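You operate a simulated robot arm through the tools that you are given. There is no shell and no other tool.

You run a simulated two-armed robot. Do the job below in one go: nothing can be reset, and whatever is moved stays where it is left.

TASK
Machine one refused to start: cure what its screen names, shine the plugs, free the posts, switch off.
Fine: one full run of SHINE as loaded, at 60 rpm with each post at 10 newtons; posts are freed only once the plate has stopped; end with drive and power off; leave the dial at 60.
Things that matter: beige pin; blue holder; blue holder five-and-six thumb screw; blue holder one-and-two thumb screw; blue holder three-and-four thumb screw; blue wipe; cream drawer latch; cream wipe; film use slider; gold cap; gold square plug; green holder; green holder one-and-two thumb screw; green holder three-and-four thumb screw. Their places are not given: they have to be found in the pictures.

Only the result counts: the job must be done as asked and must still hold three seconds after the hand-in. Knocking over, shifting, dropping, spilling or breaking anything else fails it.

THE ROBOT
Two 7-joint arms with three-finger grippers on one trunk that stands fixed in place. Base frame: the origin is at the foot of the trunk, x ahead of it, y to its left, z up. Units: m, rad, N and s.
The left shoulder is at [0.052, 0.126, 1.263], the right one opposite. With the tool pointing down near the work surface each hand reaches from about 0.1 to 0.78 m from the base axis, measured 20 degrees to its own side. Payload 2.94 kg a hand.
The TCP of each hand is the grasp point between the finger pads, 0.03 m short of the fingertips. In the tool frame z runs along the fingers and y along their closing line. The gripper opens to 0.128 m; its body begins 0.093 m behind the TCP.
Orientation is told as [roll, pitch, yaw] about the base's x, y, z axes, in that order, counted from this pose: with the fingers straight down and closing along the base's y, the tool's x points along the base's -x, its y along +y and its z along -z.

THE INTERFACE
- The arms move only by the tool jog_arm. It takes "left_targets", "right_targets" or both (then of equal length, played together; a hand with none holds still); each is a list of rows, each a list of 6 numbers: the shift along the tool's x, y, z in units of 100 mm (1.0 is 100 mm), then the turn, a rotation vector about the tool's x, y, z in units of 90 degrees (1.0 is 90 degrees). In form: [[x, y, z, rx, ry, rz], ...]. A call has 1 to 20 rows; each row is the pose to reach, as a shift and turn from the pose commanded when the call began, along the tool's axes at that moment. "left_fingers" and "right_fingers" are, for a hand that has rows, the opening in per cent of the stroke, from 0 (shut) to 100 (fully open), set as the call begins (left out, the last holds). A call with a number of a shift or a turn outside -1 to 1 is refused whole. Each row takes 0.2 s and may step no farther than 0.05 m and 0.15 rad from the row before; otherwise, or with a gripper value out of range, the whole call is refused. A pose out of reach is approached as far as the arm can. The call stops where the force on the tool passes 50 N (or 10 N more than at its start, if that is more) or the arm is blocked; 0.2 s more then pass. Each finger travels about 0.0842 m/s and halts on what it meets, pressing with about 22 N; the grip force reading is that of the motor and also rises with nothing between the fingers. The clock runs only during rows and for 0.2 s after the last one: add rows that repeat a pose to give the fingers time. The reply holds the time, the measured pose of the TCP, the force on the tool along the base axes, the opening and the grip force, in the units named above and with some noise, with the torque about the TCP (base axes, N m) and any sound that the robot's microphone picked up.
- Cameras (640 x 400 px; columns grow to the right, rows downward): "scene" is now at [0.1707, 0.0061, 1.4641]; the picture's right is [0.06, -1.00, 0.00], its down [-0.26, -0.02, -0.97] and it looks along [0.96, 0.06, -0.26] (base axes); focal length 214 px, centre (320, 200). "left" rides on the left gripper at [0.069, 0.015, -0.12] in its tool frame; the picture's right is [-0.21, 0.98, 0.00], its down [-0.82, -0.18, -0.54] and it looks along [-0.53, -0.12, 0.84] (tool axes); focal length 251 px, centre (320, 200). "right" rides on the right gripper at [0.069, -0.015, -0.12] in its tool frame; the picture's right is [0.21, 0.98, 0.00], its down [-0.82, 0.18, -0.54] and it looks along [-0.53, 0.12, 0.84] (tool axes); focal length 251 px, centre (320, 200).
- get_image(camera): a new picture of that camera. The clock stands still meanwhile.
- move_column(by): moves the trunk up (or, below 0, down) by that many m; the arms and the scene camera ride with it, the base frame stays. It gives what a move gives, with no picture.
- aim_head(pan, tilt): turns the head with the scene camera to pan (to the left, within 1.396 rad either way) and tilt (down, from -0.506 to 1.204), counted from straight ahead of the robot (the tilt from the chest, where the trunk bows). It gives what a move gives.
- probe_pixels(camera, pixels): for up to 12 pixels [column, row] of the newest picture of that camera ("zoom" is the newest enlarged one), the place [x, y, z] in the base frame of the surface seen there, good to about 0.002 m. The clock stands still meanwhile.
- close_up(camera, box): a new picture of the part [left, top, right, bottom] of that camera's present view, enlarged. The clock stands still meanwhile.
- hand_in(): hands the job in; it is judged then, once.

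Unless the task says otherwise, let go and move clear before handing in.

The tools are called after "Call:" as name(argument=value, ...) on one line, values as JSON. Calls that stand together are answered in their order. jog_arm: Moves the arms, as the interface text tells. Its arguments: {"type":"object","properties":{"left_targets":{"type":"array"},"left_fingers":{"type":"number"},"right_targets":{"type":"array"},"right_fingers":{"type":"number"}},"required":[]} The other tools are called the same way: move_column (by) moves the trunk up or down; aim_head (pan, tilt) turns the head that bears the scene camera; get_image (camera) takes a picture; probe_pixels (camera, pixels) gives the place of the surface under pixels of a picture; close_up (camera, box) takes an enlarged picture of a part of a camera's view; hand_in () hands the job in.

At the start:

```text
clock: 0.0
left_tool_pos: [0.4112, 0.0373, 1.4631]
left_tcp_rot: [-0.001, 0.001, -0.001]
left_contact_force: [0.0, 0.5, -0.1]
left_wrist_torque: [0.03, -0.02, 0.0]
left_width: 0.1284
left_grip_force: 0.0
right_tool_pos: [0.3113, -0.27, 1.3556]
right_tcp_rot: [-0.001, -0.002, 0.0]
right_contact_force: [0.1, 0.8, -0.1]
right_wrist_torque: [-0.01, 0.0, 0.01]
right_width: 0.128
right_grip_force: 0.1
trunk travel left (down, up): [-0.475, 0.072]
head pan, tilt (commanded): [0.059, 0.26]
```

scene: 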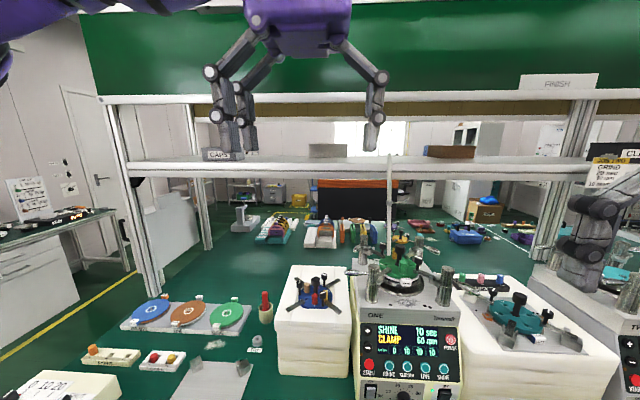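
right: 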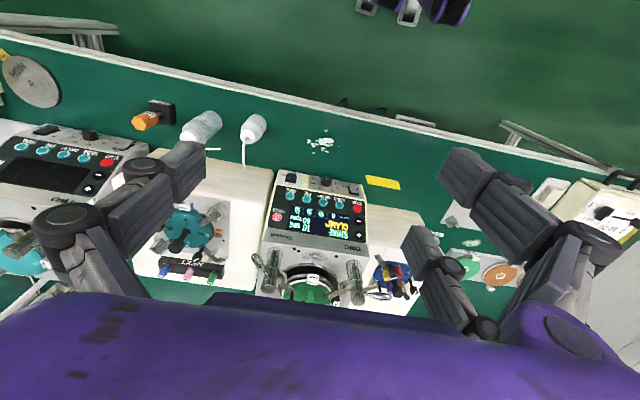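
left: 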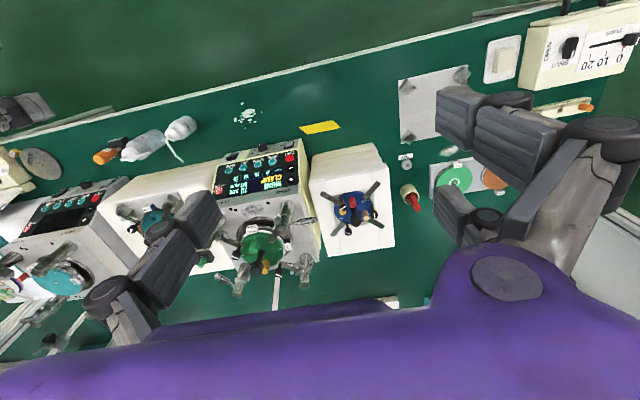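

The scene shows machine ONE at about (405,330), with "SHINE 10 sec / CLAMP 60 rpm" on its screen, so the fault seems to be a clamp. I'll take enlarged views of the screen and its surroundings.

Call:
close_up(camera="scene", box=[345, 300, 475, 400])

Call:
close_up(camera="scene", box=[340, 220, 480, 310])

Call:
close_up(camera="scene", box=[440, 230, 640, 400])

Call:
close_up(camera="scene", box=[70, 260, 350, 400])

```text
4.00 times, centred on (410, 350) of scene
```

zoom: 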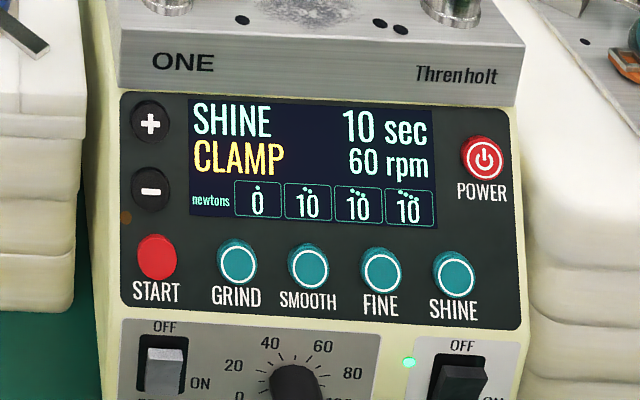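

```text
4.44 times, centred on (410, 265) of scene
```

zoom: 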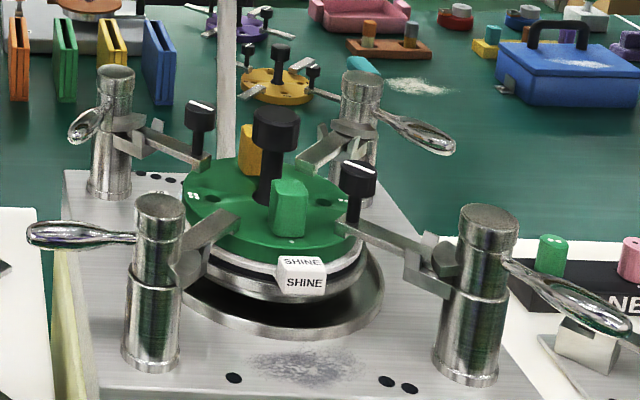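

```text
2.35 times, centred on (540, 315) of scene
```

zoom: 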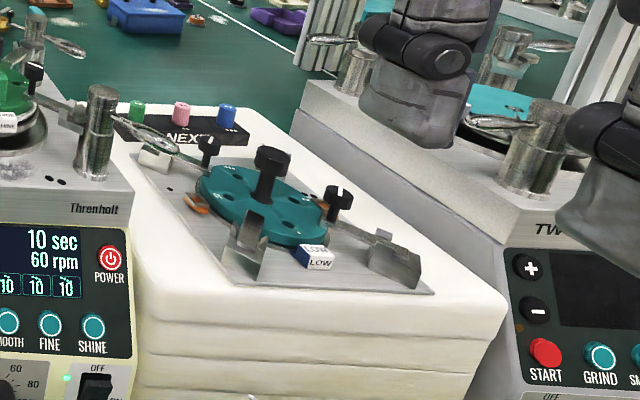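

```text
2.29 times, centred on (210, 330) of scene
```

zoom: 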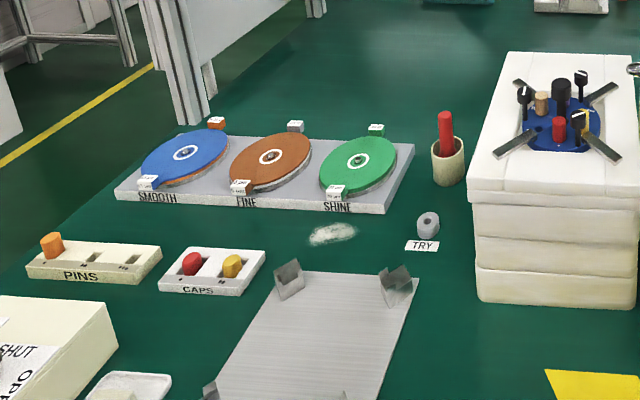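

Machine ONE's screen reads CLAMP, and post 1 (one dot) shows 0 N while posts 2–4 show 10 N. I'll aim the head down and around to see the controls and any cards.

Call:
aim_head(pan=-0.25, tilt=0.75)

Call:
get_image(camera="scene")

```text
clock: 0.9
left_tool_pos: [0.4111, 0.0372, 1.4635]
left_tcp_rot: [0.001, 0.0, 0.001]
left_contact_force: [0.4, 0.0, 0.2]
left_wrist_torque: [-0.01, 0.02, -0.01]
left_width: 0.128
left_grip_force: 0.1
right_tool_pos: [0.3133, -0.2711, 1.357]
right_tcp_rot: [0.0, -0.003, 0.0]
right_contact_force: [-0.1, -0.2, -0.5]
right_wrist_torque: [0.02, -0.02, -0.02]
right_width: 0.1282
right_grip_force: 0.0
trunk travel left (down, up): [-0.475, 0.072]
head pan, tilt (commanded): [-0.25, 0.75]
```

```text
taken
```

scene: 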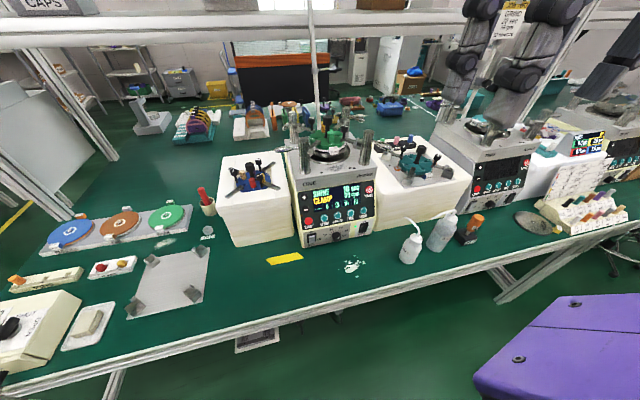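

Call:
close_up(camera="scene", box=[280, 170, 400, 245])

Call:
close_up(camera="scene", box=[280, 100, 400, 175])

Call:
close_up(camera="scene", box=[430, 100, 640, 260])

Call:
close_up(camera="scene", box=[0, 180, 220, 360])

Call:
close_up(camera="scene", box=[390, 0, 640, 130])

```text
5.33 times, centred on (340, 208) of scene
```

zoom: 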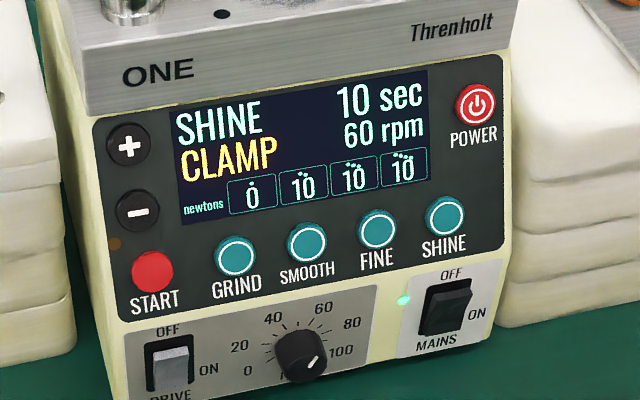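

```text
5.33 times, centred on (340, 138) of scene
```

zoom: 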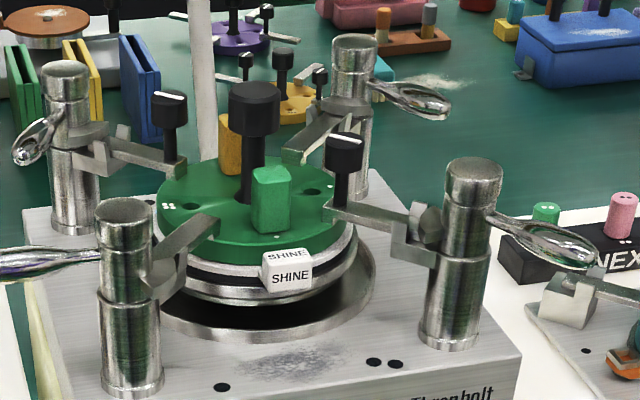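

```text
2.50 times, centred on (535, 180) of scene
```

zoom: 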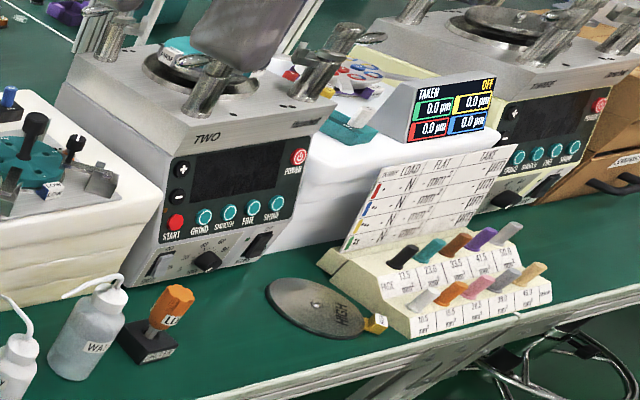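

```text
2.22 times, centred on (110, 270) of scene
```

zoom: 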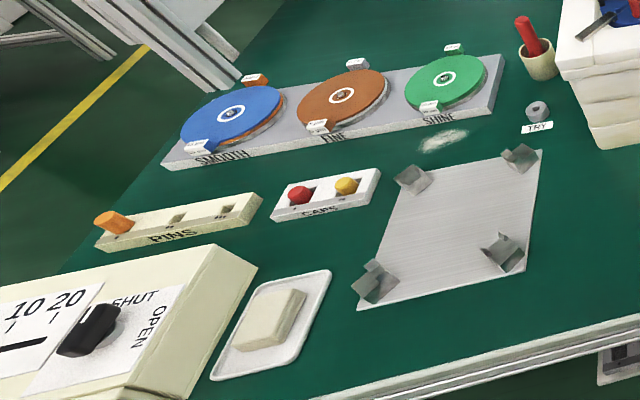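

```text
2.56 times, centred on (515, 65) of scene
```

zoom: 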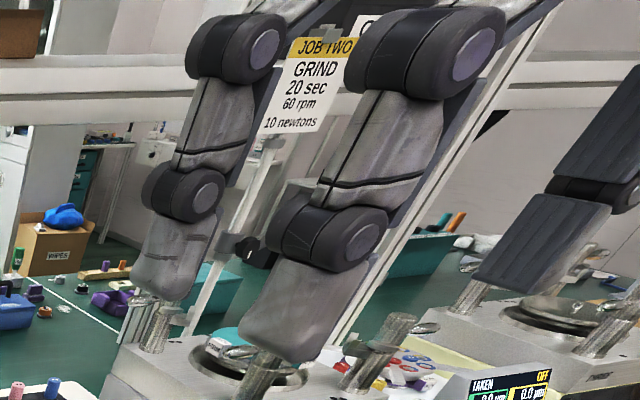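

Machine ONE has a DRIVE switch, a dial and a MAINS switch, plus START and POWER buttons. I'll centre the head on the machine, take a sharper look and probe the main points.

Call:
aim_head(pan=-0.12, tilt=0.6)

Call:
get_image(camera="scene")

```text
clock: 1.6
left_tool_pos: [0.4112, 0.0375, 1.4632]
left_tcp_rot: [0.0, 0.001, 0.001]
left_contact_force: [-0.2, 0.4, -0.2]
left_wrist_torque: [0.0, -0.01, 0.01]
left_width: 0.128
left_grip_force: 0.1
right_tool_pos: [0.3136, -0.2701, 1.3561]
right_tcp_rot: [-0.001, -0.002, 0.002]
right_contact_force: [-0.7, -0.3, -0.2]
right_wrist_torque: [-0.02, -0.01, 0.02]
right_width: 0.128
right_grip_force: 0.1
trunk travel left (down, up): [-0.475, 0.072]
head pan, tilt (commanded): [-0.12, 0.6]
```

```text
taken
```

scene: 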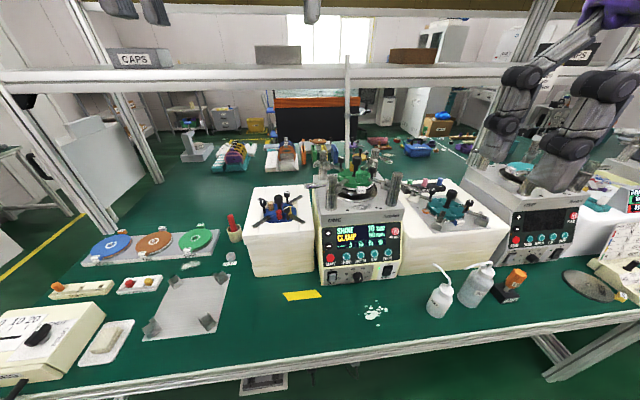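

Call:
close_up(camera="scene", box=[312, 135, 412, 215])

Call:
probe_pixels(camera="zoom", pixels=[[120, 268], [30, 290], [520, 255], [590, 300], [130, 165], [120, 400], [510, 390], [170, 285], [430, 290], [310, 240], [340, 330], [420, 180]])

```text
5.00 times, centred on (362, 175) of scene
```

zoom: 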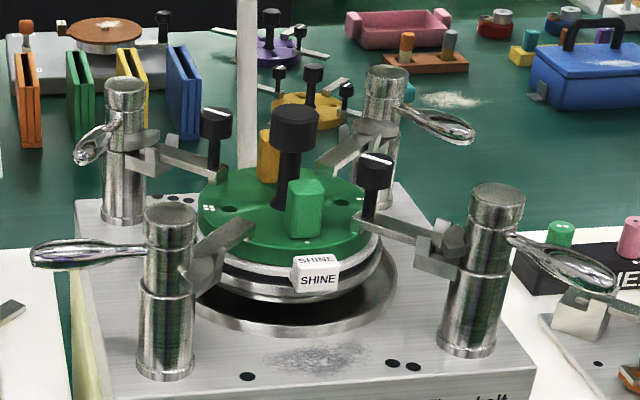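

```text
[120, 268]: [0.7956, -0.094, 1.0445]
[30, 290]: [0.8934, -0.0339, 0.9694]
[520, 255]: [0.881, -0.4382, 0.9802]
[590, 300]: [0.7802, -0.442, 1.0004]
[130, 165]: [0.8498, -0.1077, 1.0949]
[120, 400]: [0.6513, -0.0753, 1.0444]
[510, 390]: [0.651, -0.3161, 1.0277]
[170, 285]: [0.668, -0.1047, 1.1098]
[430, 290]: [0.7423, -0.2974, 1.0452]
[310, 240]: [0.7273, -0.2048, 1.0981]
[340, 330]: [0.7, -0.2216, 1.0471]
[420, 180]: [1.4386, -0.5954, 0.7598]
```

The deck is at z≈1.045 and post 1 is near (0.67, -0.105). I'll probe the post and lever details on the same zoom.

Call:
probe_pixels(camera="zoom", pixels=[[168, 210], [168, 260], [40, 253], [90, 252], [130, 250], [497, 195], [605, 278], [540, 255], [470, 330], [85, 155], [125, 85], [387, 75]])

Call:
probe_pixels(camera="zoom", pixels=[[465, 130], [420, 115], [110, 130], [215, 240], [240, 232], [195, 262], [390, 225], [420, 235], [455, 245], [180, 160], [350, 150], [165, 370]])

Call:
close_up(camera="right", box=[240, 160, 420, 310])

Call:
close_up(camera="left", box=[180, 130, 340, 310])

```text
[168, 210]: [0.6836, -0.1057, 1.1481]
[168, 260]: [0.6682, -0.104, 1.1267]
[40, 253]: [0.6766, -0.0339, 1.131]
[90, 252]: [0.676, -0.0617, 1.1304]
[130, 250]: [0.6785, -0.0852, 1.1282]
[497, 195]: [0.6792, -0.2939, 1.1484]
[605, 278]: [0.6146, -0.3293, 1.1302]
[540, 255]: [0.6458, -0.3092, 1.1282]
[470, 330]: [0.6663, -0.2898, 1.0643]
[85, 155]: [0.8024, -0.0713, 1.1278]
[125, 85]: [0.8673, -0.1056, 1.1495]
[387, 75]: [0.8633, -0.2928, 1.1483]
```

```text
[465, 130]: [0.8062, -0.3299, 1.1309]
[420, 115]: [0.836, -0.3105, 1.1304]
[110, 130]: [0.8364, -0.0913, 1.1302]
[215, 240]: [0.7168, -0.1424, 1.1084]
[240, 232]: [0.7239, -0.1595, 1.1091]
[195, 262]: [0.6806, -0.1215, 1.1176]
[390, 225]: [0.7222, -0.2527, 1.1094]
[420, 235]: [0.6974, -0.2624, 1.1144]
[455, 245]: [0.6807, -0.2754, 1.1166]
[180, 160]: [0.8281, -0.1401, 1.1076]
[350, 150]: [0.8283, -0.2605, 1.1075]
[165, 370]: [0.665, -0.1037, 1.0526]
```

```text
2.67 times, centred on (330, 235) of right
```

zoom: 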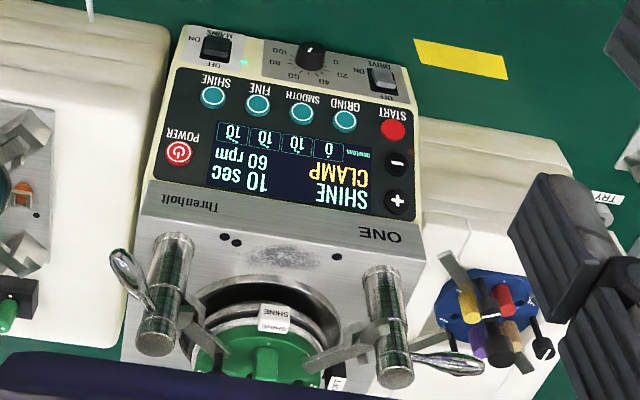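

```text
2.22 times, centred on (260, 220) of left
```

zoom: 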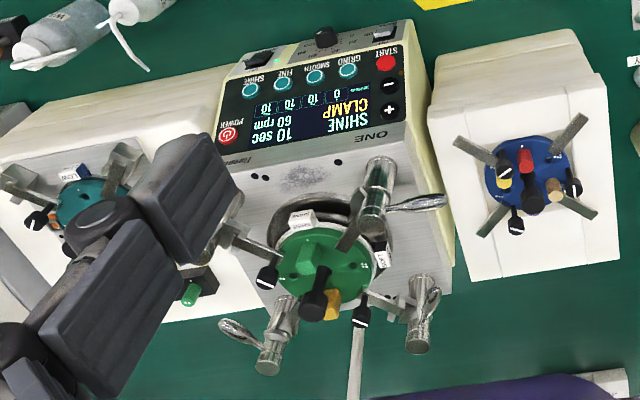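

Levers 2–4 all sit about 60° toward the robot, while lever 1 points straight out to +y, so post 1 is the loose one. Next I'll probe the front panel: buttons, switches and dial.

Call:
close_up(camera="scene", box=[312, 210, 412, 295])

Call:
probe_pixels(camera="zoom", pixels=[[115, 290], [95, 185], [95, 235], [200, 280], [275, 275], [355, 270], [435, 262], [490, 150], [175, 380], [285, 370], [415, 330], [300, 100]])

```text
4.71 times, centred on (362, 252) of scene
```

zoom: 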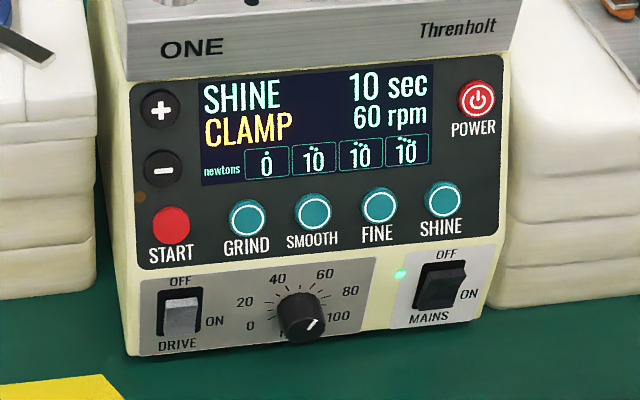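

```text
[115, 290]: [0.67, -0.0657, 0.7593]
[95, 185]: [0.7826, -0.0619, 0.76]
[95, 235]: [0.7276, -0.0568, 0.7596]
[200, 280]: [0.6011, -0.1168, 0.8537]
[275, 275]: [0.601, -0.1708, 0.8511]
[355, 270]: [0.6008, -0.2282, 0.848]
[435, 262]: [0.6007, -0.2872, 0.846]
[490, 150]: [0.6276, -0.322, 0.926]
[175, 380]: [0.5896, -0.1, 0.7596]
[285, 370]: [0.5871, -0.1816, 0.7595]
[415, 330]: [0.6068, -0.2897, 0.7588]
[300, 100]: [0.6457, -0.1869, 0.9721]
```

The table is at z≈0.76. Now I'll probe the exact button, switch and dial pixels.

Call:
probe_pixels(camera="zoom", pixels=[[172, 225], [160, 110], [163, 170], [248, 218], [477, 100], [180, 298], [180, 325], [302, 317], [440, 273], [440, 297], [150, 300], [220, 330]])

Call:
probe_pixels(camera="zoom", pixels=[[300, 300], [300, 340], [280, 320], [325, 320], [312, 325], [195, 225], [172, 207], [172, 242], [150, 225], [180, 290], [180, 335], [30, 230]])

Call:
probe_pixels(camera="scene", pixels=[[348, 70], [348, 130], [347, 160], [200, 75], [450, 65], [275, 180], [262, 205], [440, 175], [280, 245], [300, 260], [320, 320], [300, 340]])

```text
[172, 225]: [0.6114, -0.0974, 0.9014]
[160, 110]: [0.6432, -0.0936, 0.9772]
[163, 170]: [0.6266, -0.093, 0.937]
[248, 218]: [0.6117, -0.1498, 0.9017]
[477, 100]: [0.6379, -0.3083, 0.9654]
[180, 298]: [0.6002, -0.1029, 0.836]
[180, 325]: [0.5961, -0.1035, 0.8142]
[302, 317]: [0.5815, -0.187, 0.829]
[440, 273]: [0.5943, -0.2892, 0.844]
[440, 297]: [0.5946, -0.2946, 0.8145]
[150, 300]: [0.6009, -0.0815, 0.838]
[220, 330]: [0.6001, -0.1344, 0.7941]
```

```text
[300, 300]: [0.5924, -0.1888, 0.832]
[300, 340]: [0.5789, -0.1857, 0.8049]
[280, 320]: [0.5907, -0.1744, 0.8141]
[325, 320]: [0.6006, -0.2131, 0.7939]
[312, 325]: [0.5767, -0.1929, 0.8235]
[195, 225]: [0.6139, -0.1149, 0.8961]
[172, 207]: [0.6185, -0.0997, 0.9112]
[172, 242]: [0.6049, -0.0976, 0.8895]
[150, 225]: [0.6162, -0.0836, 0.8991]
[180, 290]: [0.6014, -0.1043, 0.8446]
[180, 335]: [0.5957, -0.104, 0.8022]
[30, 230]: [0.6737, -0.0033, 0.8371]
```

```text
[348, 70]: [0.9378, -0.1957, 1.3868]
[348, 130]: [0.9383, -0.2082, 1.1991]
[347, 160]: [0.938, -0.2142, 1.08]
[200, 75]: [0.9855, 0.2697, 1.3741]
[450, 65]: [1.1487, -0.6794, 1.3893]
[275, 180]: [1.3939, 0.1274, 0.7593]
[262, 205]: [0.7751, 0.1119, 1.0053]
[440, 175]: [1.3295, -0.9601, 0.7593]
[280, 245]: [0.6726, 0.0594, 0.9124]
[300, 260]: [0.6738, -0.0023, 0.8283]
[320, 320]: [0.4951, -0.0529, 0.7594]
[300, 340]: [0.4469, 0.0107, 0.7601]
```

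The START, rocker and dial positions are now clear: the panel face is at x≈0.60, and lever 1's tip is near (0.677, -0.03, 1.13). I'll bring the left hand forward and down in two calls for a close camera view of posts and panel.

Call:
jog_arm(left_targets=[[-0.15, -0.25, 0.25, 0, 0, 0], [-0.3, -0.5, 0.5, 0, 0, 0], [-0.45, -0.75, 0.75, 0, 0, 0]])

Call:
get_image(camera="left")

Call:
get_image(camera="scene")

```text
clock: 2.4
left_tool_pos: [0.4562, -0.038, 1.3881]
left_tcp_rot: [-0.001, 0.001, 0.002]
left_contact_force: [0.3, -0.6, 0.1]
left_wrist_torque: [0.04, 0.04, 0.01]
left_width: 0.1279
left_grip_force: 0.1
right_tool_pos: [0.312, -0.2714, 1.3559]
right_tcp_rot: [0.001, 0.0, 0.002]
right_contact_force: [0.4, 0.0, 0.1]
right_wrist_torque: [0.0, 0.0, 0.0]
right_width: 0.128
right_grip_force: 0.0
trunk travel left (down, up): [-0.475, 0.072]
head pan, tilt (commanded): [-0.12, 0.6]
```

```text
taken
```

left: 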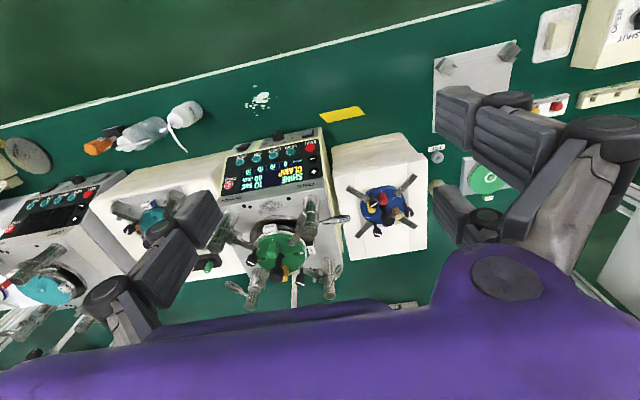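

```text
taken
```

scene: 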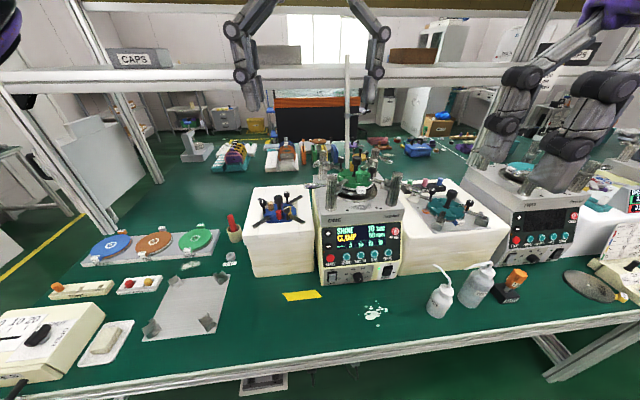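

The left hand is open, with its thumb on the -y side. Lowering the trunk 0.15 m brings the shoulders level with the work, and both hands stay in free air.

Call:
move_column(by=-0.15)

Call:
jog_arm(left_targets=[[0, -0.25, 0.2, 0, -0.09, 0], [0, -0.5, 0.4, 0, -0.18, 0], [0, -0.75, 0.6, 0, -0.27, 0], [0, -1.0, 0.8, 0, -0.36, 0], [0, -1.0, 0.9, 0, -0.45, 0]], right_targets=[[0, -0.25, 0, 0, 0, 0], [0, -0.5, 0, 0, 0, 0], [0, -0.75, 0, 0, 0, 0], [0, -1.0, 0, 0, 0, 0], [0, -1.0, 0, 0, 0, 0]])

Call:
get_image(camera="left")

Call:
get_image(camera="scene")

```text
clock: 4.2
left_tool_pos: [0.4561, -0.0372, 1.238]
left_tcp_rot: [-0.001, 0.0, 0.0]
left_contact_force: [-1.2, -0.2, 0.9]
left_wrist_torque: [0.02, -0.02, 0.02]
left_width: 0.1279
left_grip_force: 0.1
right_tool_pos: [0.3108, -0.2703, 1.2062]
right_tcp_rot: [-0.001, 0.0, 0.001]
right_contact_force: [0.0, 0.5, 0.3]
right_wrist_torque: [-0.01, -0.02, 0.0]
right_width: 0.128
right_grip_force: 0.1
trunk travel left (down, up): [-0.325, 0.222]
head pan, tilt (commanded): [-0.12, 0.6]
```

```text
clock: 5.4
left_tool_pos: [0.4563, -0.1382, 1.1488]
left_tcp_rot: [-0.004, -0.707, 0.001]
left_contact_force: [-0.6, 0.2, -0.1]
left_wrist_torque: [0.0, 0.01, 0.02]
left_width: 0.1279
left_grip_force: 0.0
right_tool_pos: [0.3127, -0.3705, 1.2071]
right_tcp_rot: [0.0, -0.003, -0.001]
right_contact_force: [0.0, -0.6, 0.1]
right_wrist_torque: [-0.02, 0.02, -0.03]
right_width: 0.1277
right_grip_force: 0.0
trunk travel left (down, up): [-0.325, 0.222]
head pan, tilt (commanded): [-0.12, 0.6]
```

```text
taken
```

left: 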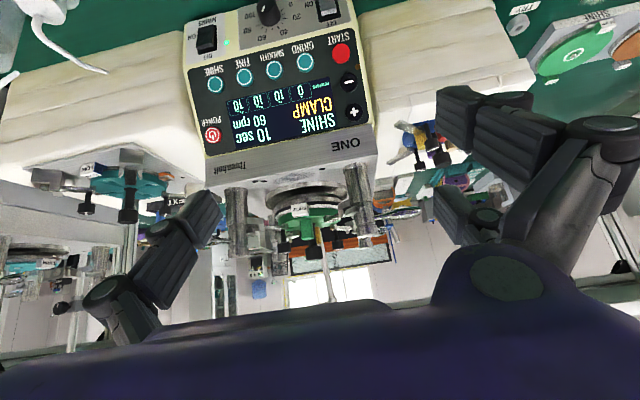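

```text
taken
```

scene: 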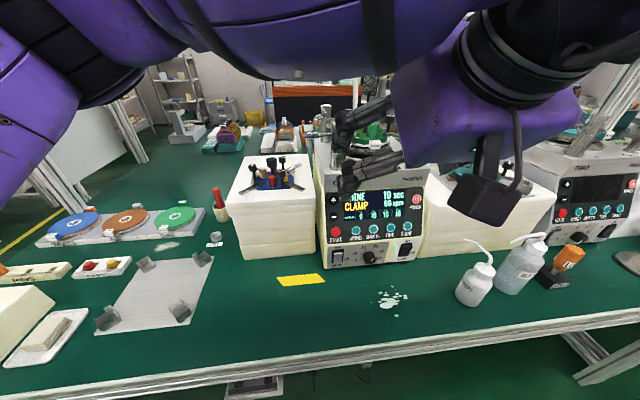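

The left camera now sees the panel, upside down at (180-370, 0-150). I'll enlarge it to read the dial and switches.

Call:
close_up(camera="left", box=[180, 0, 380, 125])

Call:
close_up(camera="left", box=[210, 160, 400, 280])

Call:
close_up(camera="scene", box=[500, 140, 640, 270])

```text
3.20 times, centred on (280, 62) of left
```

zoom: 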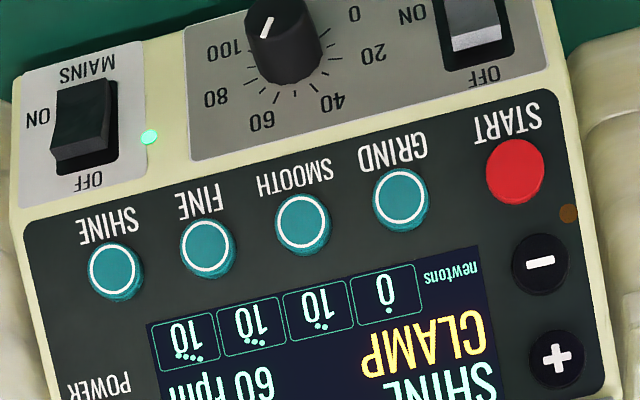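

```text
3.33 times, centred on (305, 220) of left
```

zoom: 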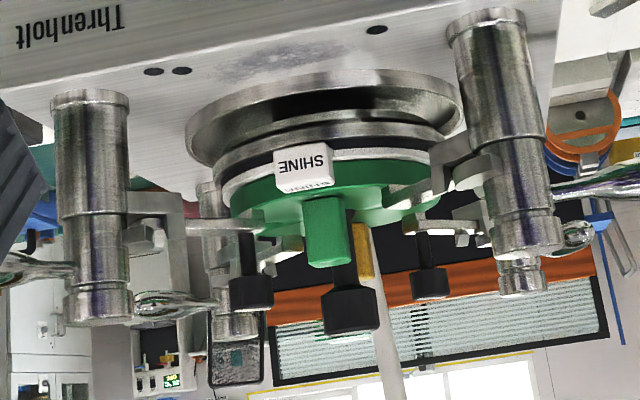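

```text
3.08 times, centred on (570, 205) of scene
```

zoom: 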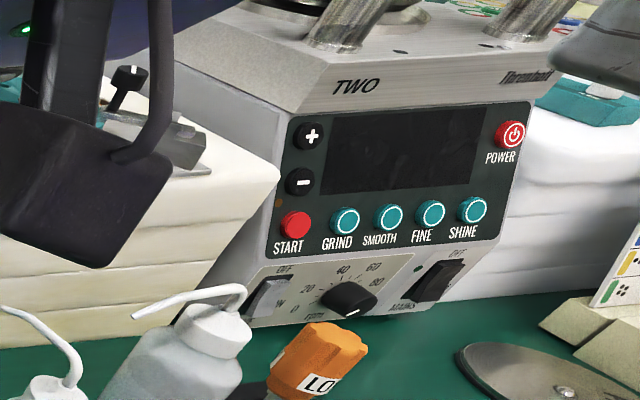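

The dial pointer sits near (268,25) of the zoom, too close to the picture edge to read. I'll lower the hand about 0.1 m and look again.

Call:
jog_arm(left_targets=[[0.32, -0.1, 0.17, 0, 0, 0], [0.64, -0.2, 0.33, 0, 0, 0], [0.95, -0.3, 0.5, 0, 0, 0]])

Call:
get_image(camera="left")

```text
clock: 6.2
left_tool_pos: [0.417, -0.1694, 1.0476]
left_tcp_rot: [-0.002, -0.707, -0.001]
left_contact_force: [-0.1, 0.2, 0.3]
left_wrist_torque: [0.01, 0.0, 0.02]
left_width: 0.1281
left_grip_force: 0.1
right_tool_pos: [0.3125, -0.3723, 1.2058]
right_tcp_rot: [0.0, 0.0, 0.0]
right_contact_force: [-0.3, -0.1, 0.1]
right_wrist_torque: [0.02, 0.02, -0.02]
right_width: 0.1279
right_grip_force: 0.2
trunk travel left (down, up): [-0.325, 0.222]
head pan, tilt (commanded): [-0.12, 0.6]
```

```text
taken
```

left: 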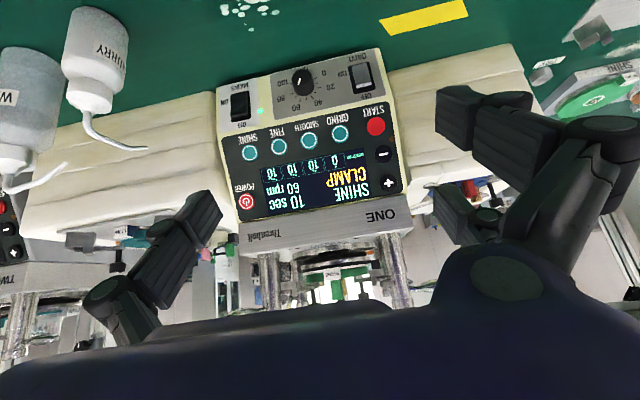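

Call:
close_up(camera="left", box=[215, 45, 395, 135])

Call:
close_up(camera="left", box=[265, 55, 345, 110])

Call:
probe_pixels(camera="left", pixels=[[376, 126], [360, 70], [360, 82], [363, 92], [301, 81], [240, 100], [240, 110], [245, 202], [430, 130], [150, 150], [384, 153], [388, 185]])

```text
3.56 times, centred on (305, 90) of left
```

zoom: 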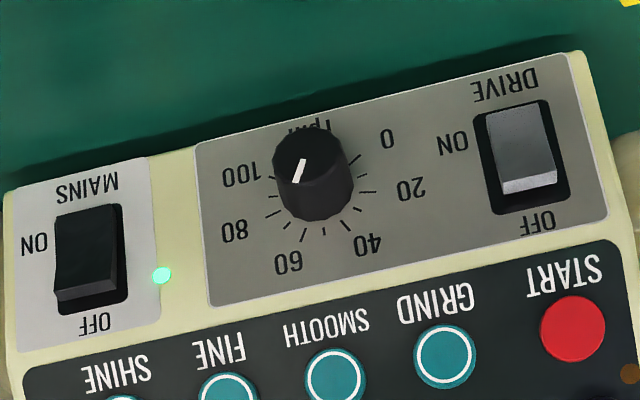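

```text
7.27 times, centred on (305, 82) of left
```

zoom: 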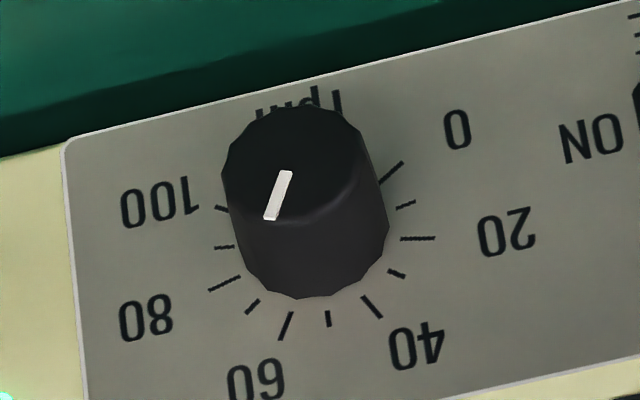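

```text
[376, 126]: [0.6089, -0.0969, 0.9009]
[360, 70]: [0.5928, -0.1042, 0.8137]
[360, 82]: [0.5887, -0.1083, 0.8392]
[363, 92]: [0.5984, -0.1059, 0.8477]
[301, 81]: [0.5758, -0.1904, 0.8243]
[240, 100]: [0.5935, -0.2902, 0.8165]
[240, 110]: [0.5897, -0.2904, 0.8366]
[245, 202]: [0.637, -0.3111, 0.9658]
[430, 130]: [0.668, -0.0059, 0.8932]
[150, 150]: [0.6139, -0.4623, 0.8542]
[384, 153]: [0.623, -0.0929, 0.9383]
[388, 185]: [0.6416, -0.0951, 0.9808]
```

The dial pointer lines up with the 60 tick, and DRIVE and MAINS both have their top halves proud, which matches ON. Next I'll lift the left hand, ease its tilt back to about 20°, and look for clearance around lever 1.

Call:
jog_arm(left_targets=[[-0.21, 0.25, -0.245, 0, 0.057, 0], [-0.42, 0.5, -0.49, 0, 0.114, 0], [-0.63, 0.75, -0.735, 0, 0.171, 0], [-0.84, 1.0, -0.98, 0, 0.228, 0]], right_targets=[[0, 0, 0, 0, -0.09, 0], [0, 0, 0, 0, -0.18, 0], [0, 0, 0, 0, -0.27, 0], [0, 0, 0, 0, -0.36, 0]])

Call:
get_image(camera="right")

Call:
get_image(camera="left")

Call:
get_image(camera="scene")

```text
clock: 7.2
left_tool_pos: [0.4158, -0.0666, 1.1785]
left_tcp_rot: [0.0, -0.346, 0.002]
left_contact_force: [-0.2, -0.8, 0.3]
left_wrist_torque: [0.0, -0.01, 0.0]
left_width: 0.1278
left_grip_force: 0.1
right_tool_pos: [0.3116, -0.3703, 1.2066]
right_tcp_rot: [0.002, -0.568, 0.002]
right_contact_force: [0.7, -0.3, 0.0]
right_wrist_torque: [-0.01, -0.02, -0.01]
right_width: 0.128
right_grip_force: 0.0
trunk travel left (down, up): [-0.325, 0.222]
head pan, tilt (commanded): [-0.12, 0.6]
```

```text
taken
```

right: 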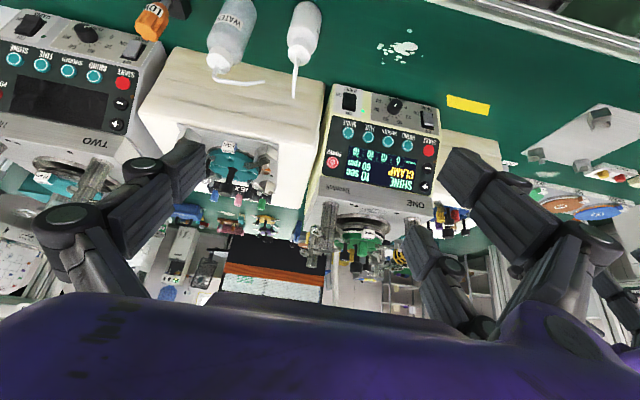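

```text
taken
```

left: 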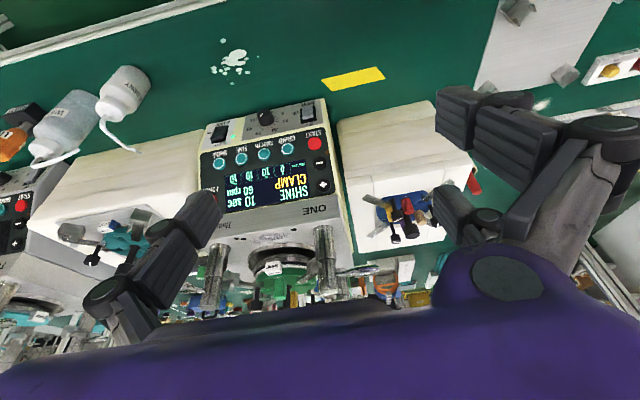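

```text
taken
```

scene: 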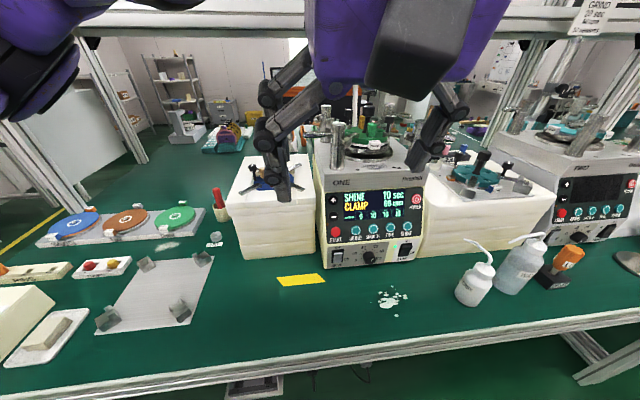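

The right camera shows the screen, so it can serve as a monitor. I'll probe the blue holder and lever 1 heights from these views before moving the thumb in behind lever 1.

Call:
probe_pixels(camera="left", pixels=[[405, 205], [397, 238], [410, 233], [385, 232], [390, 190], [350, 200], [430, 150], [380, 262], [345, 268], [325, 235], [326, 280], [325, 290]])

Call:
close_up(camera="left", box=[180, 170, 460, 310])

```text
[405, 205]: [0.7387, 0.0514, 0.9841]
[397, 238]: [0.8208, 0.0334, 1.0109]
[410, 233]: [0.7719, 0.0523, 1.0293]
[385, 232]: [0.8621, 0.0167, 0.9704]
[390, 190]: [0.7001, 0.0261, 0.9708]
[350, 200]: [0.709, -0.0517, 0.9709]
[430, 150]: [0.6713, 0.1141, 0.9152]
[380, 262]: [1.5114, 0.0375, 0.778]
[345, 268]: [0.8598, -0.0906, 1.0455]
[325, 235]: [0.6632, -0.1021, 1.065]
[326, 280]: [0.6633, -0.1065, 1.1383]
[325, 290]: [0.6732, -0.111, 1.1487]
```

```text
2.29 times, centred on (320, 240) of left
```

zoom: 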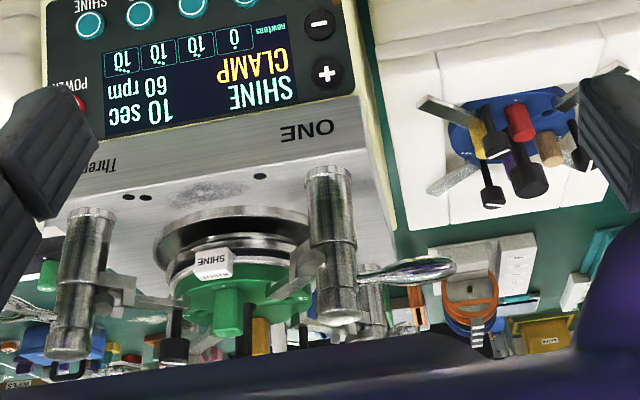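

The blue holder tops out near z=1.04, so an open hand with its tips above 1.095 clears it. I'll go up and forward toward lever 1 with the thumb (-y side) aimed behind the lever.

Call:
jog_arm(left_targets=[[-0.28, 0.17, -0.18, 0, 0, 0], [-0.56, 0.33, -0.37, 0, 0, 0], [-0.84, 0.5, -0.55, 0, 0, 0]])

Call:
jog_arm(left_targets=[[-0.33, 0.17, 0.1, 0, 0, 0], [-0.66, 0.33, 0.2, 0, 0, 0], [-0.96, 0.45, 0.3, 0, 0, 0]])

Call:
get_image(camera="left")

Call:
get_image(camera="scene")

```text
clock: 8.0
left_tool_pos: [0.4764, -0.0173, 1.2584]
left_tcp_rot: [-0.003, -0.35, 0.001]
left_contact_force: [-1.2, -0.1, 0.5]
left_wrist_torque: [-0.01, 0.03, 0.02]
left_width: 0.1282
left_grip_force: 0.1
right_tool_pos: [0.3122, -0.3699, 1.2072]
right_tcp_rot: [0.0, -0.568, -0.002]
right_contact_force: [0.1, -0.1, 0.4]
right_wrist_torque: [-0.03, 0.0, 0.05]
right_width: 0.1279
right_grip_force: 0.1
trunk travel left (down, up): [-0.325, 0.222]
head pan, tilt (commanded): [-0.12, 0.6]
```

```text
clock: 8.8
left_tool_pos: [0.5789, 0.028, 1.2608]
left_tcp_rot: [0.001, -0.349, -0.001]
left_contact_force: [1.5, 0.4, 0.0]
left_wrist_torque: [0.01, 0.05, 0.0]
left_width: 0.1279
left_grip_force: 0.1
right_tool_pos: [0.3136, -0.3719, 1.206]
right_tcp_rot: [0.002, -0.566, -0.002]
right_contact_force: [-0.7, 1.0, 0.8]
right_wrist_torque: [0.02, 0.01, -0.02]
right_width: 0.1279
right_grip_force: 0.1
trunk travel left (down, up): [-0.325, 0.222]
head pan, tilt (commanded): [-0.12, 0.6]
```

```text
taken
```

left: 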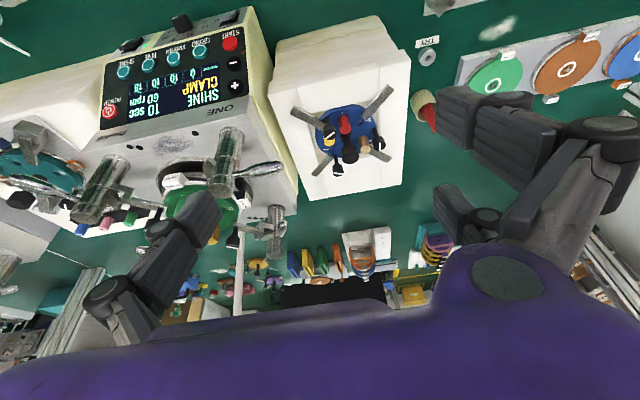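

```text
taken
```

scene: 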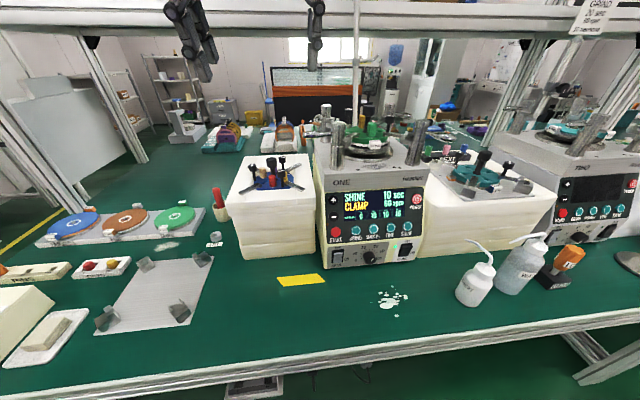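

The scene view shows the thumb tip near (317,60) and the finger pair near (190,40). I'll probe these to calibrate the fingertip geometry relative to the TCP.

Call:
close_up(camera="scene", box=[150, 0, 350, 90])

Call:
probe_pixels(camera="scene", pixels=[[317, 65], [317, 40], [309, 60], [324, 60], [205, 75], [200, 55], [190, 45], [213, 50], [315, 10]])

Call:
probe_pixels(camera="left", pixels=[[205, 200], [215, 220], [195, 235], [180, 225], [450, 90], [470, 110], [440, 120], [445, 200], [250, 170], [275, 166], [240, 175], [275, 225]])

```text
3.20 times, centred on (250, 45) of scene
```

zoom: 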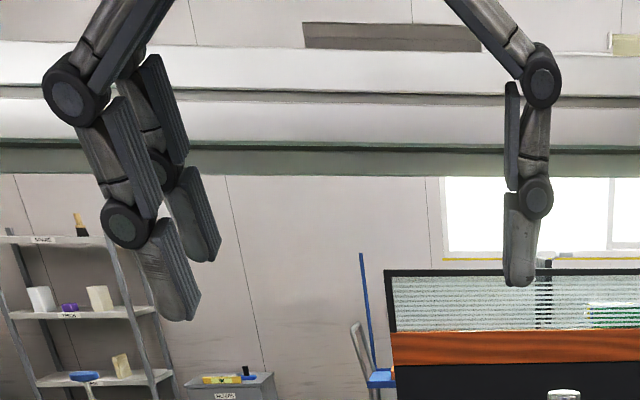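

```text
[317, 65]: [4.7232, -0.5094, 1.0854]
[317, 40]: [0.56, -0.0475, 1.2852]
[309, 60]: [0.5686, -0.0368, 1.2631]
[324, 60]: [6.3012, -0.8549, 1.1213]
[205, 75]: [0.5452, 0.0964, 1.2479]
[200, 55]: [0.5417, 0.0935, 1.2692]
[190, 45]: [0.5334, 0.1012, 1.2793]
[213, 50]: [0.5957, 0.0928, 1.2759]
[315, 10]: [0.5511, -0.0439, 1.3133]
```

```text
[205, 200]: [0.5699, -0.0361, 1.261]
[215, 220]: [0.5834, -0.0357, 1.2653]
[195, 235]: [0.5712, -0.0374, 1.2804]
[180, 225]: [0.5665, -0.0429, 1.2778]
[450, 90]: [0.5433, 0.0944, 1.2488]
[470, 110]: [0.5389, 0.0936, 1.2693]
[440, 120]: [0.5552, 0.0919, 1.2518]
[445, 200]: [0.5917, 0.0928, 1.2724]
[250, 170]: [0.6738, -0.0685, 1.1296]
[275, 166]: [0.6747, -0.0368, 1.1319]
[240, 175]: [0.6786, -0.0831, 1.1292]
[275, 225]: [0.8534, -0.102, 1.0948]
```

The thumb pad is 0.064 m to -y of the TCP and about 12 mm thick, and lever 1's top is at z≈1.131. I'll move above a spot just behind lever 1.

Call:
jog_arm(left_targets=[[-0.32, -0.05, 0.12, 0, 0, 0], [-0.63, -0.1, 0.23, 0, 0, 0], [-0.94, -0.13, 0.34, 0, 0, 0]])

Call:
jog_arm(left_targets=[[-0.21, 0, 0.08, 0, 0, 0], [-0.43, 0, 0.16, 0, 0, 0], [-0.31, 0, 0.49, 0, 0, 0], [-0.2, 0, 0.82, 0, 0, 0]])

Call:
get_image(camera="left")

Call:
get_image(camera="scene")

```text
clock: 9.6
left_tool_pos: [0.6785, 0.0128, 1.2617]
left_tcp_rot: [-0.001, -0.348, -0.001]
left_contact_force: [0.8, 0.4, 0.5]
left_wrist_torque: [0.02, 0.02, 0.0]
left_width: 0.1278
left_grip_force: 0.1
right_tool_pos: [0.3131, -0.3706, 1.2063]
right_tcp_rot: [0.003, -0.567, 0.0]
right_contact_force: [-0.1, -0.9, -0.8]
right_wrist_torque: [0.01, 0.03, 0.01]
right_width: 0.128
right_grip_force: 0.0
trunk travel left (down, up): [-0.325, 0.222]
head pan, tilt (commanded): [-0.12, 0.6]
```

```text
clock: 10.6
left_tool_pos: [0.7249, 0.0136, 1.1925]
left_tcp_rot: [-0.001, -0.349, 0.002]
left_contact_force: [0.3, 0.1, 1.3]
left_wrist_torque: [0.02, 0.02, 0.0]
left_width: 0.1277
left_grip_force: 0.0
right_tool_pos: [0.3123, -0.3706, 1.2062]
right_tcp_rot: [0.0, -0.566, 0.0]
right_contact_force: [1.0, 0.2, 0.2]
right_wrist_torque: [0.01, 0.02, 0.01]
right_width: 0.1279
right_grip_force: 0.0
trunk travel left (down, up): [-0.325, 0.222]
head pan, tilt (commanded): [-0.12, 0.6]
```

```text
taken
```

left: 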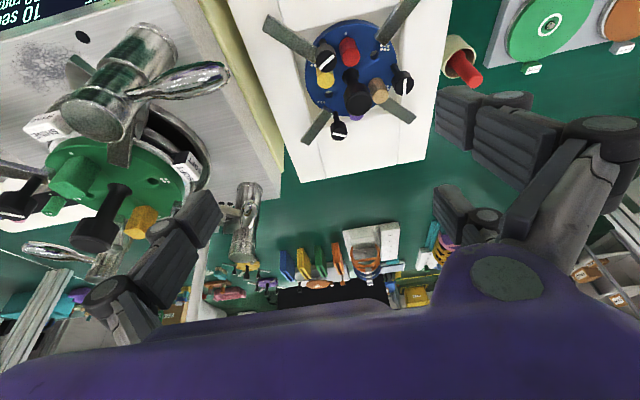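

```text
taken
```

scene: 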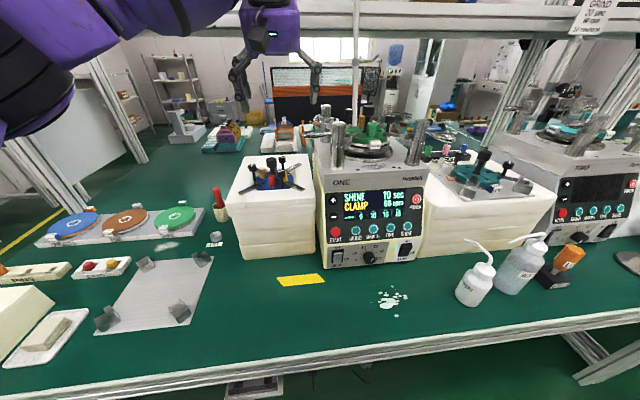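

The hand is above the target. I'll enlarge the left camera around posts 1 and 3 to check thumb clearance before descending.

Call:
close_up(camera="left", box=[30, 20, 290, 290])

Call:
close_up(camera="scene", box=[220, 40, 400, 190])

Call:
probe_pixels(camera="left", pixels=[[185, 85], [220, 72], [150, 90], [110, 110], [245, 195], [242, 265], [205, 205], [213, 215], [235, 235], [225, 270], [262, 262], [240, 245]])

```text
1.48 times, centred on (160, 155) of left
```

zoom: 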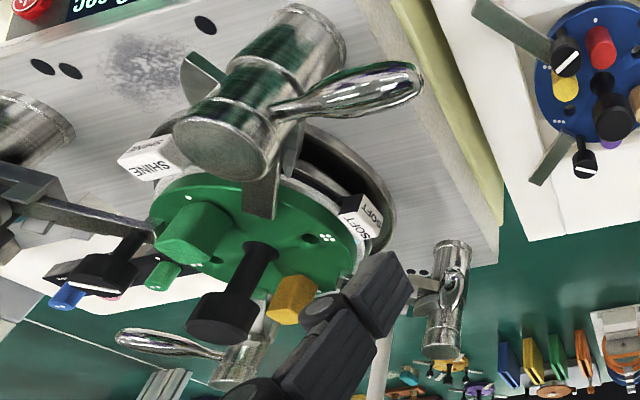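

```text
2.67 times, centred on (310, 115) of scene
```

zoom: 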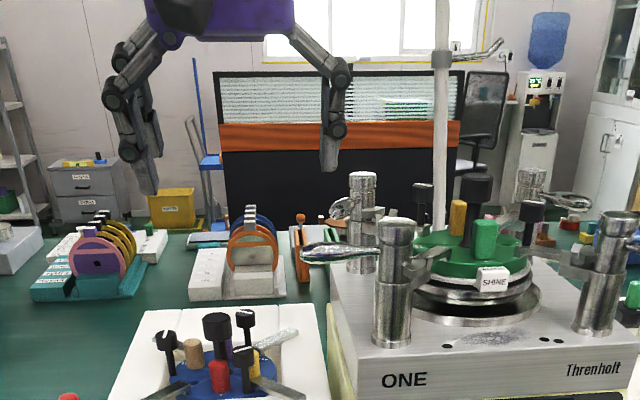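

```text
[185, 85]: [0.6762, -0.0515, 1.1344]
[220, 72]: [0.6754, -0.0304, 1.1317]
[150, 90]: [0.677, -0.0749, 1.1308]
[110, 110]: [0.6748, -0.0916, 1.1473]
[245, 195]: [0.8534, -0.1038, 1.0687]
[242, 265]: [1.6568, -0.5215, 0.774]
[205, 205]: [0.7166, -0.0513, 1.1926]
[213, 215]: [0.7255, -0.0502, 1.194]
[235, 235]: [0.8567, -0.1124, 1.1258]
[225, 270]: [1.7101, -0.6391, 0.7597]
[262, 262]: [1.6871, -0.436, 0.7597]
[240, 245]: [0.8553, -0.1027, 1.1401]
```

Lever 1 is at x≈0.68 with its top at z≈1.134, and the thumb is about 35 mm behind it. I'll descend 65 mm so the thumb sits behind the lever.

Call:
jog_arm(left_targets=[[0.11, 0, 0.31, 0, 0, 0], [0.22, 0, 0.61, 0, 0, 0], [0.22, 0, 0.61, 0, 0, 0]])

Call:
close_up(camera="scene", box=[220, 80, 400, 190])

Call:
get_image(camera="left")

Call:
get_image(camera="right")

```text
clock: 11.4
left_tool_pos: [0.7246, 0.013, 1.1277]
left_tcp_rot: [-0.002, -0.348, 0.001]
left_contact_force: [0.0, 1.4, 0.3]
left_wrist_torque: [0.0, 0.0, 0.0]
left_width: 0.1279
left_grip_force: 0.0
right_tool_pos: [0.3121, -0.3701, 1.2049]
right_tcp_rot: [0.0, -0.567, 0.0]
right_contact_force: [0.4, 0.1, 0.3]
right_wrist_torque: [0.01, -0.03, -0.01]
right_width: 0.1279
right_grip_force: 0.1
trunk travel left (down, up): [-0.325, 0.222]
head pan, tilt (commanded): [-0.12, 0.6]
```

```text
3.56 times, centred on (310, 135) of scene
```

zoom: 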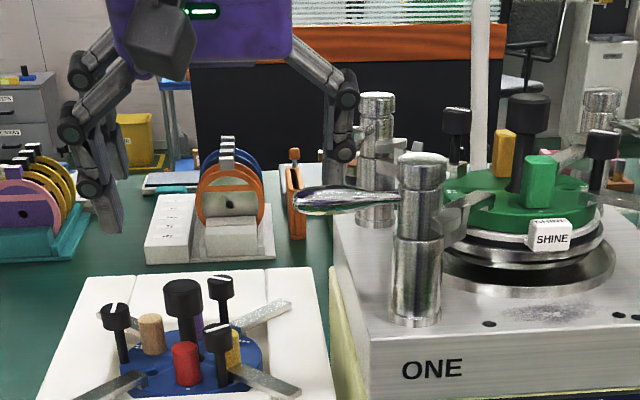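

```text
taken
```

left: 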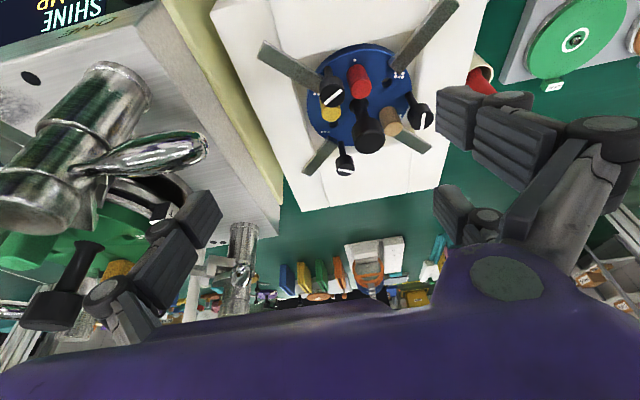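

```text
taken
```

right: 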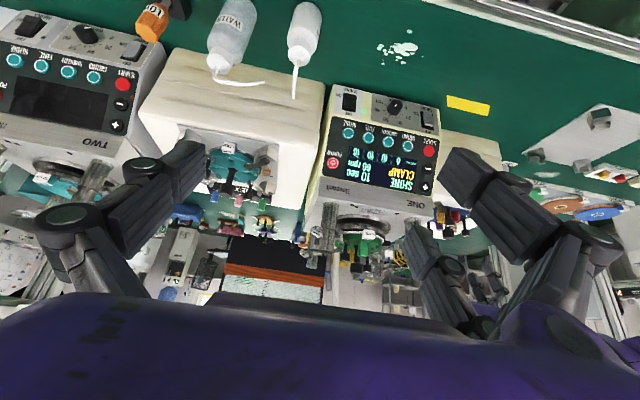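

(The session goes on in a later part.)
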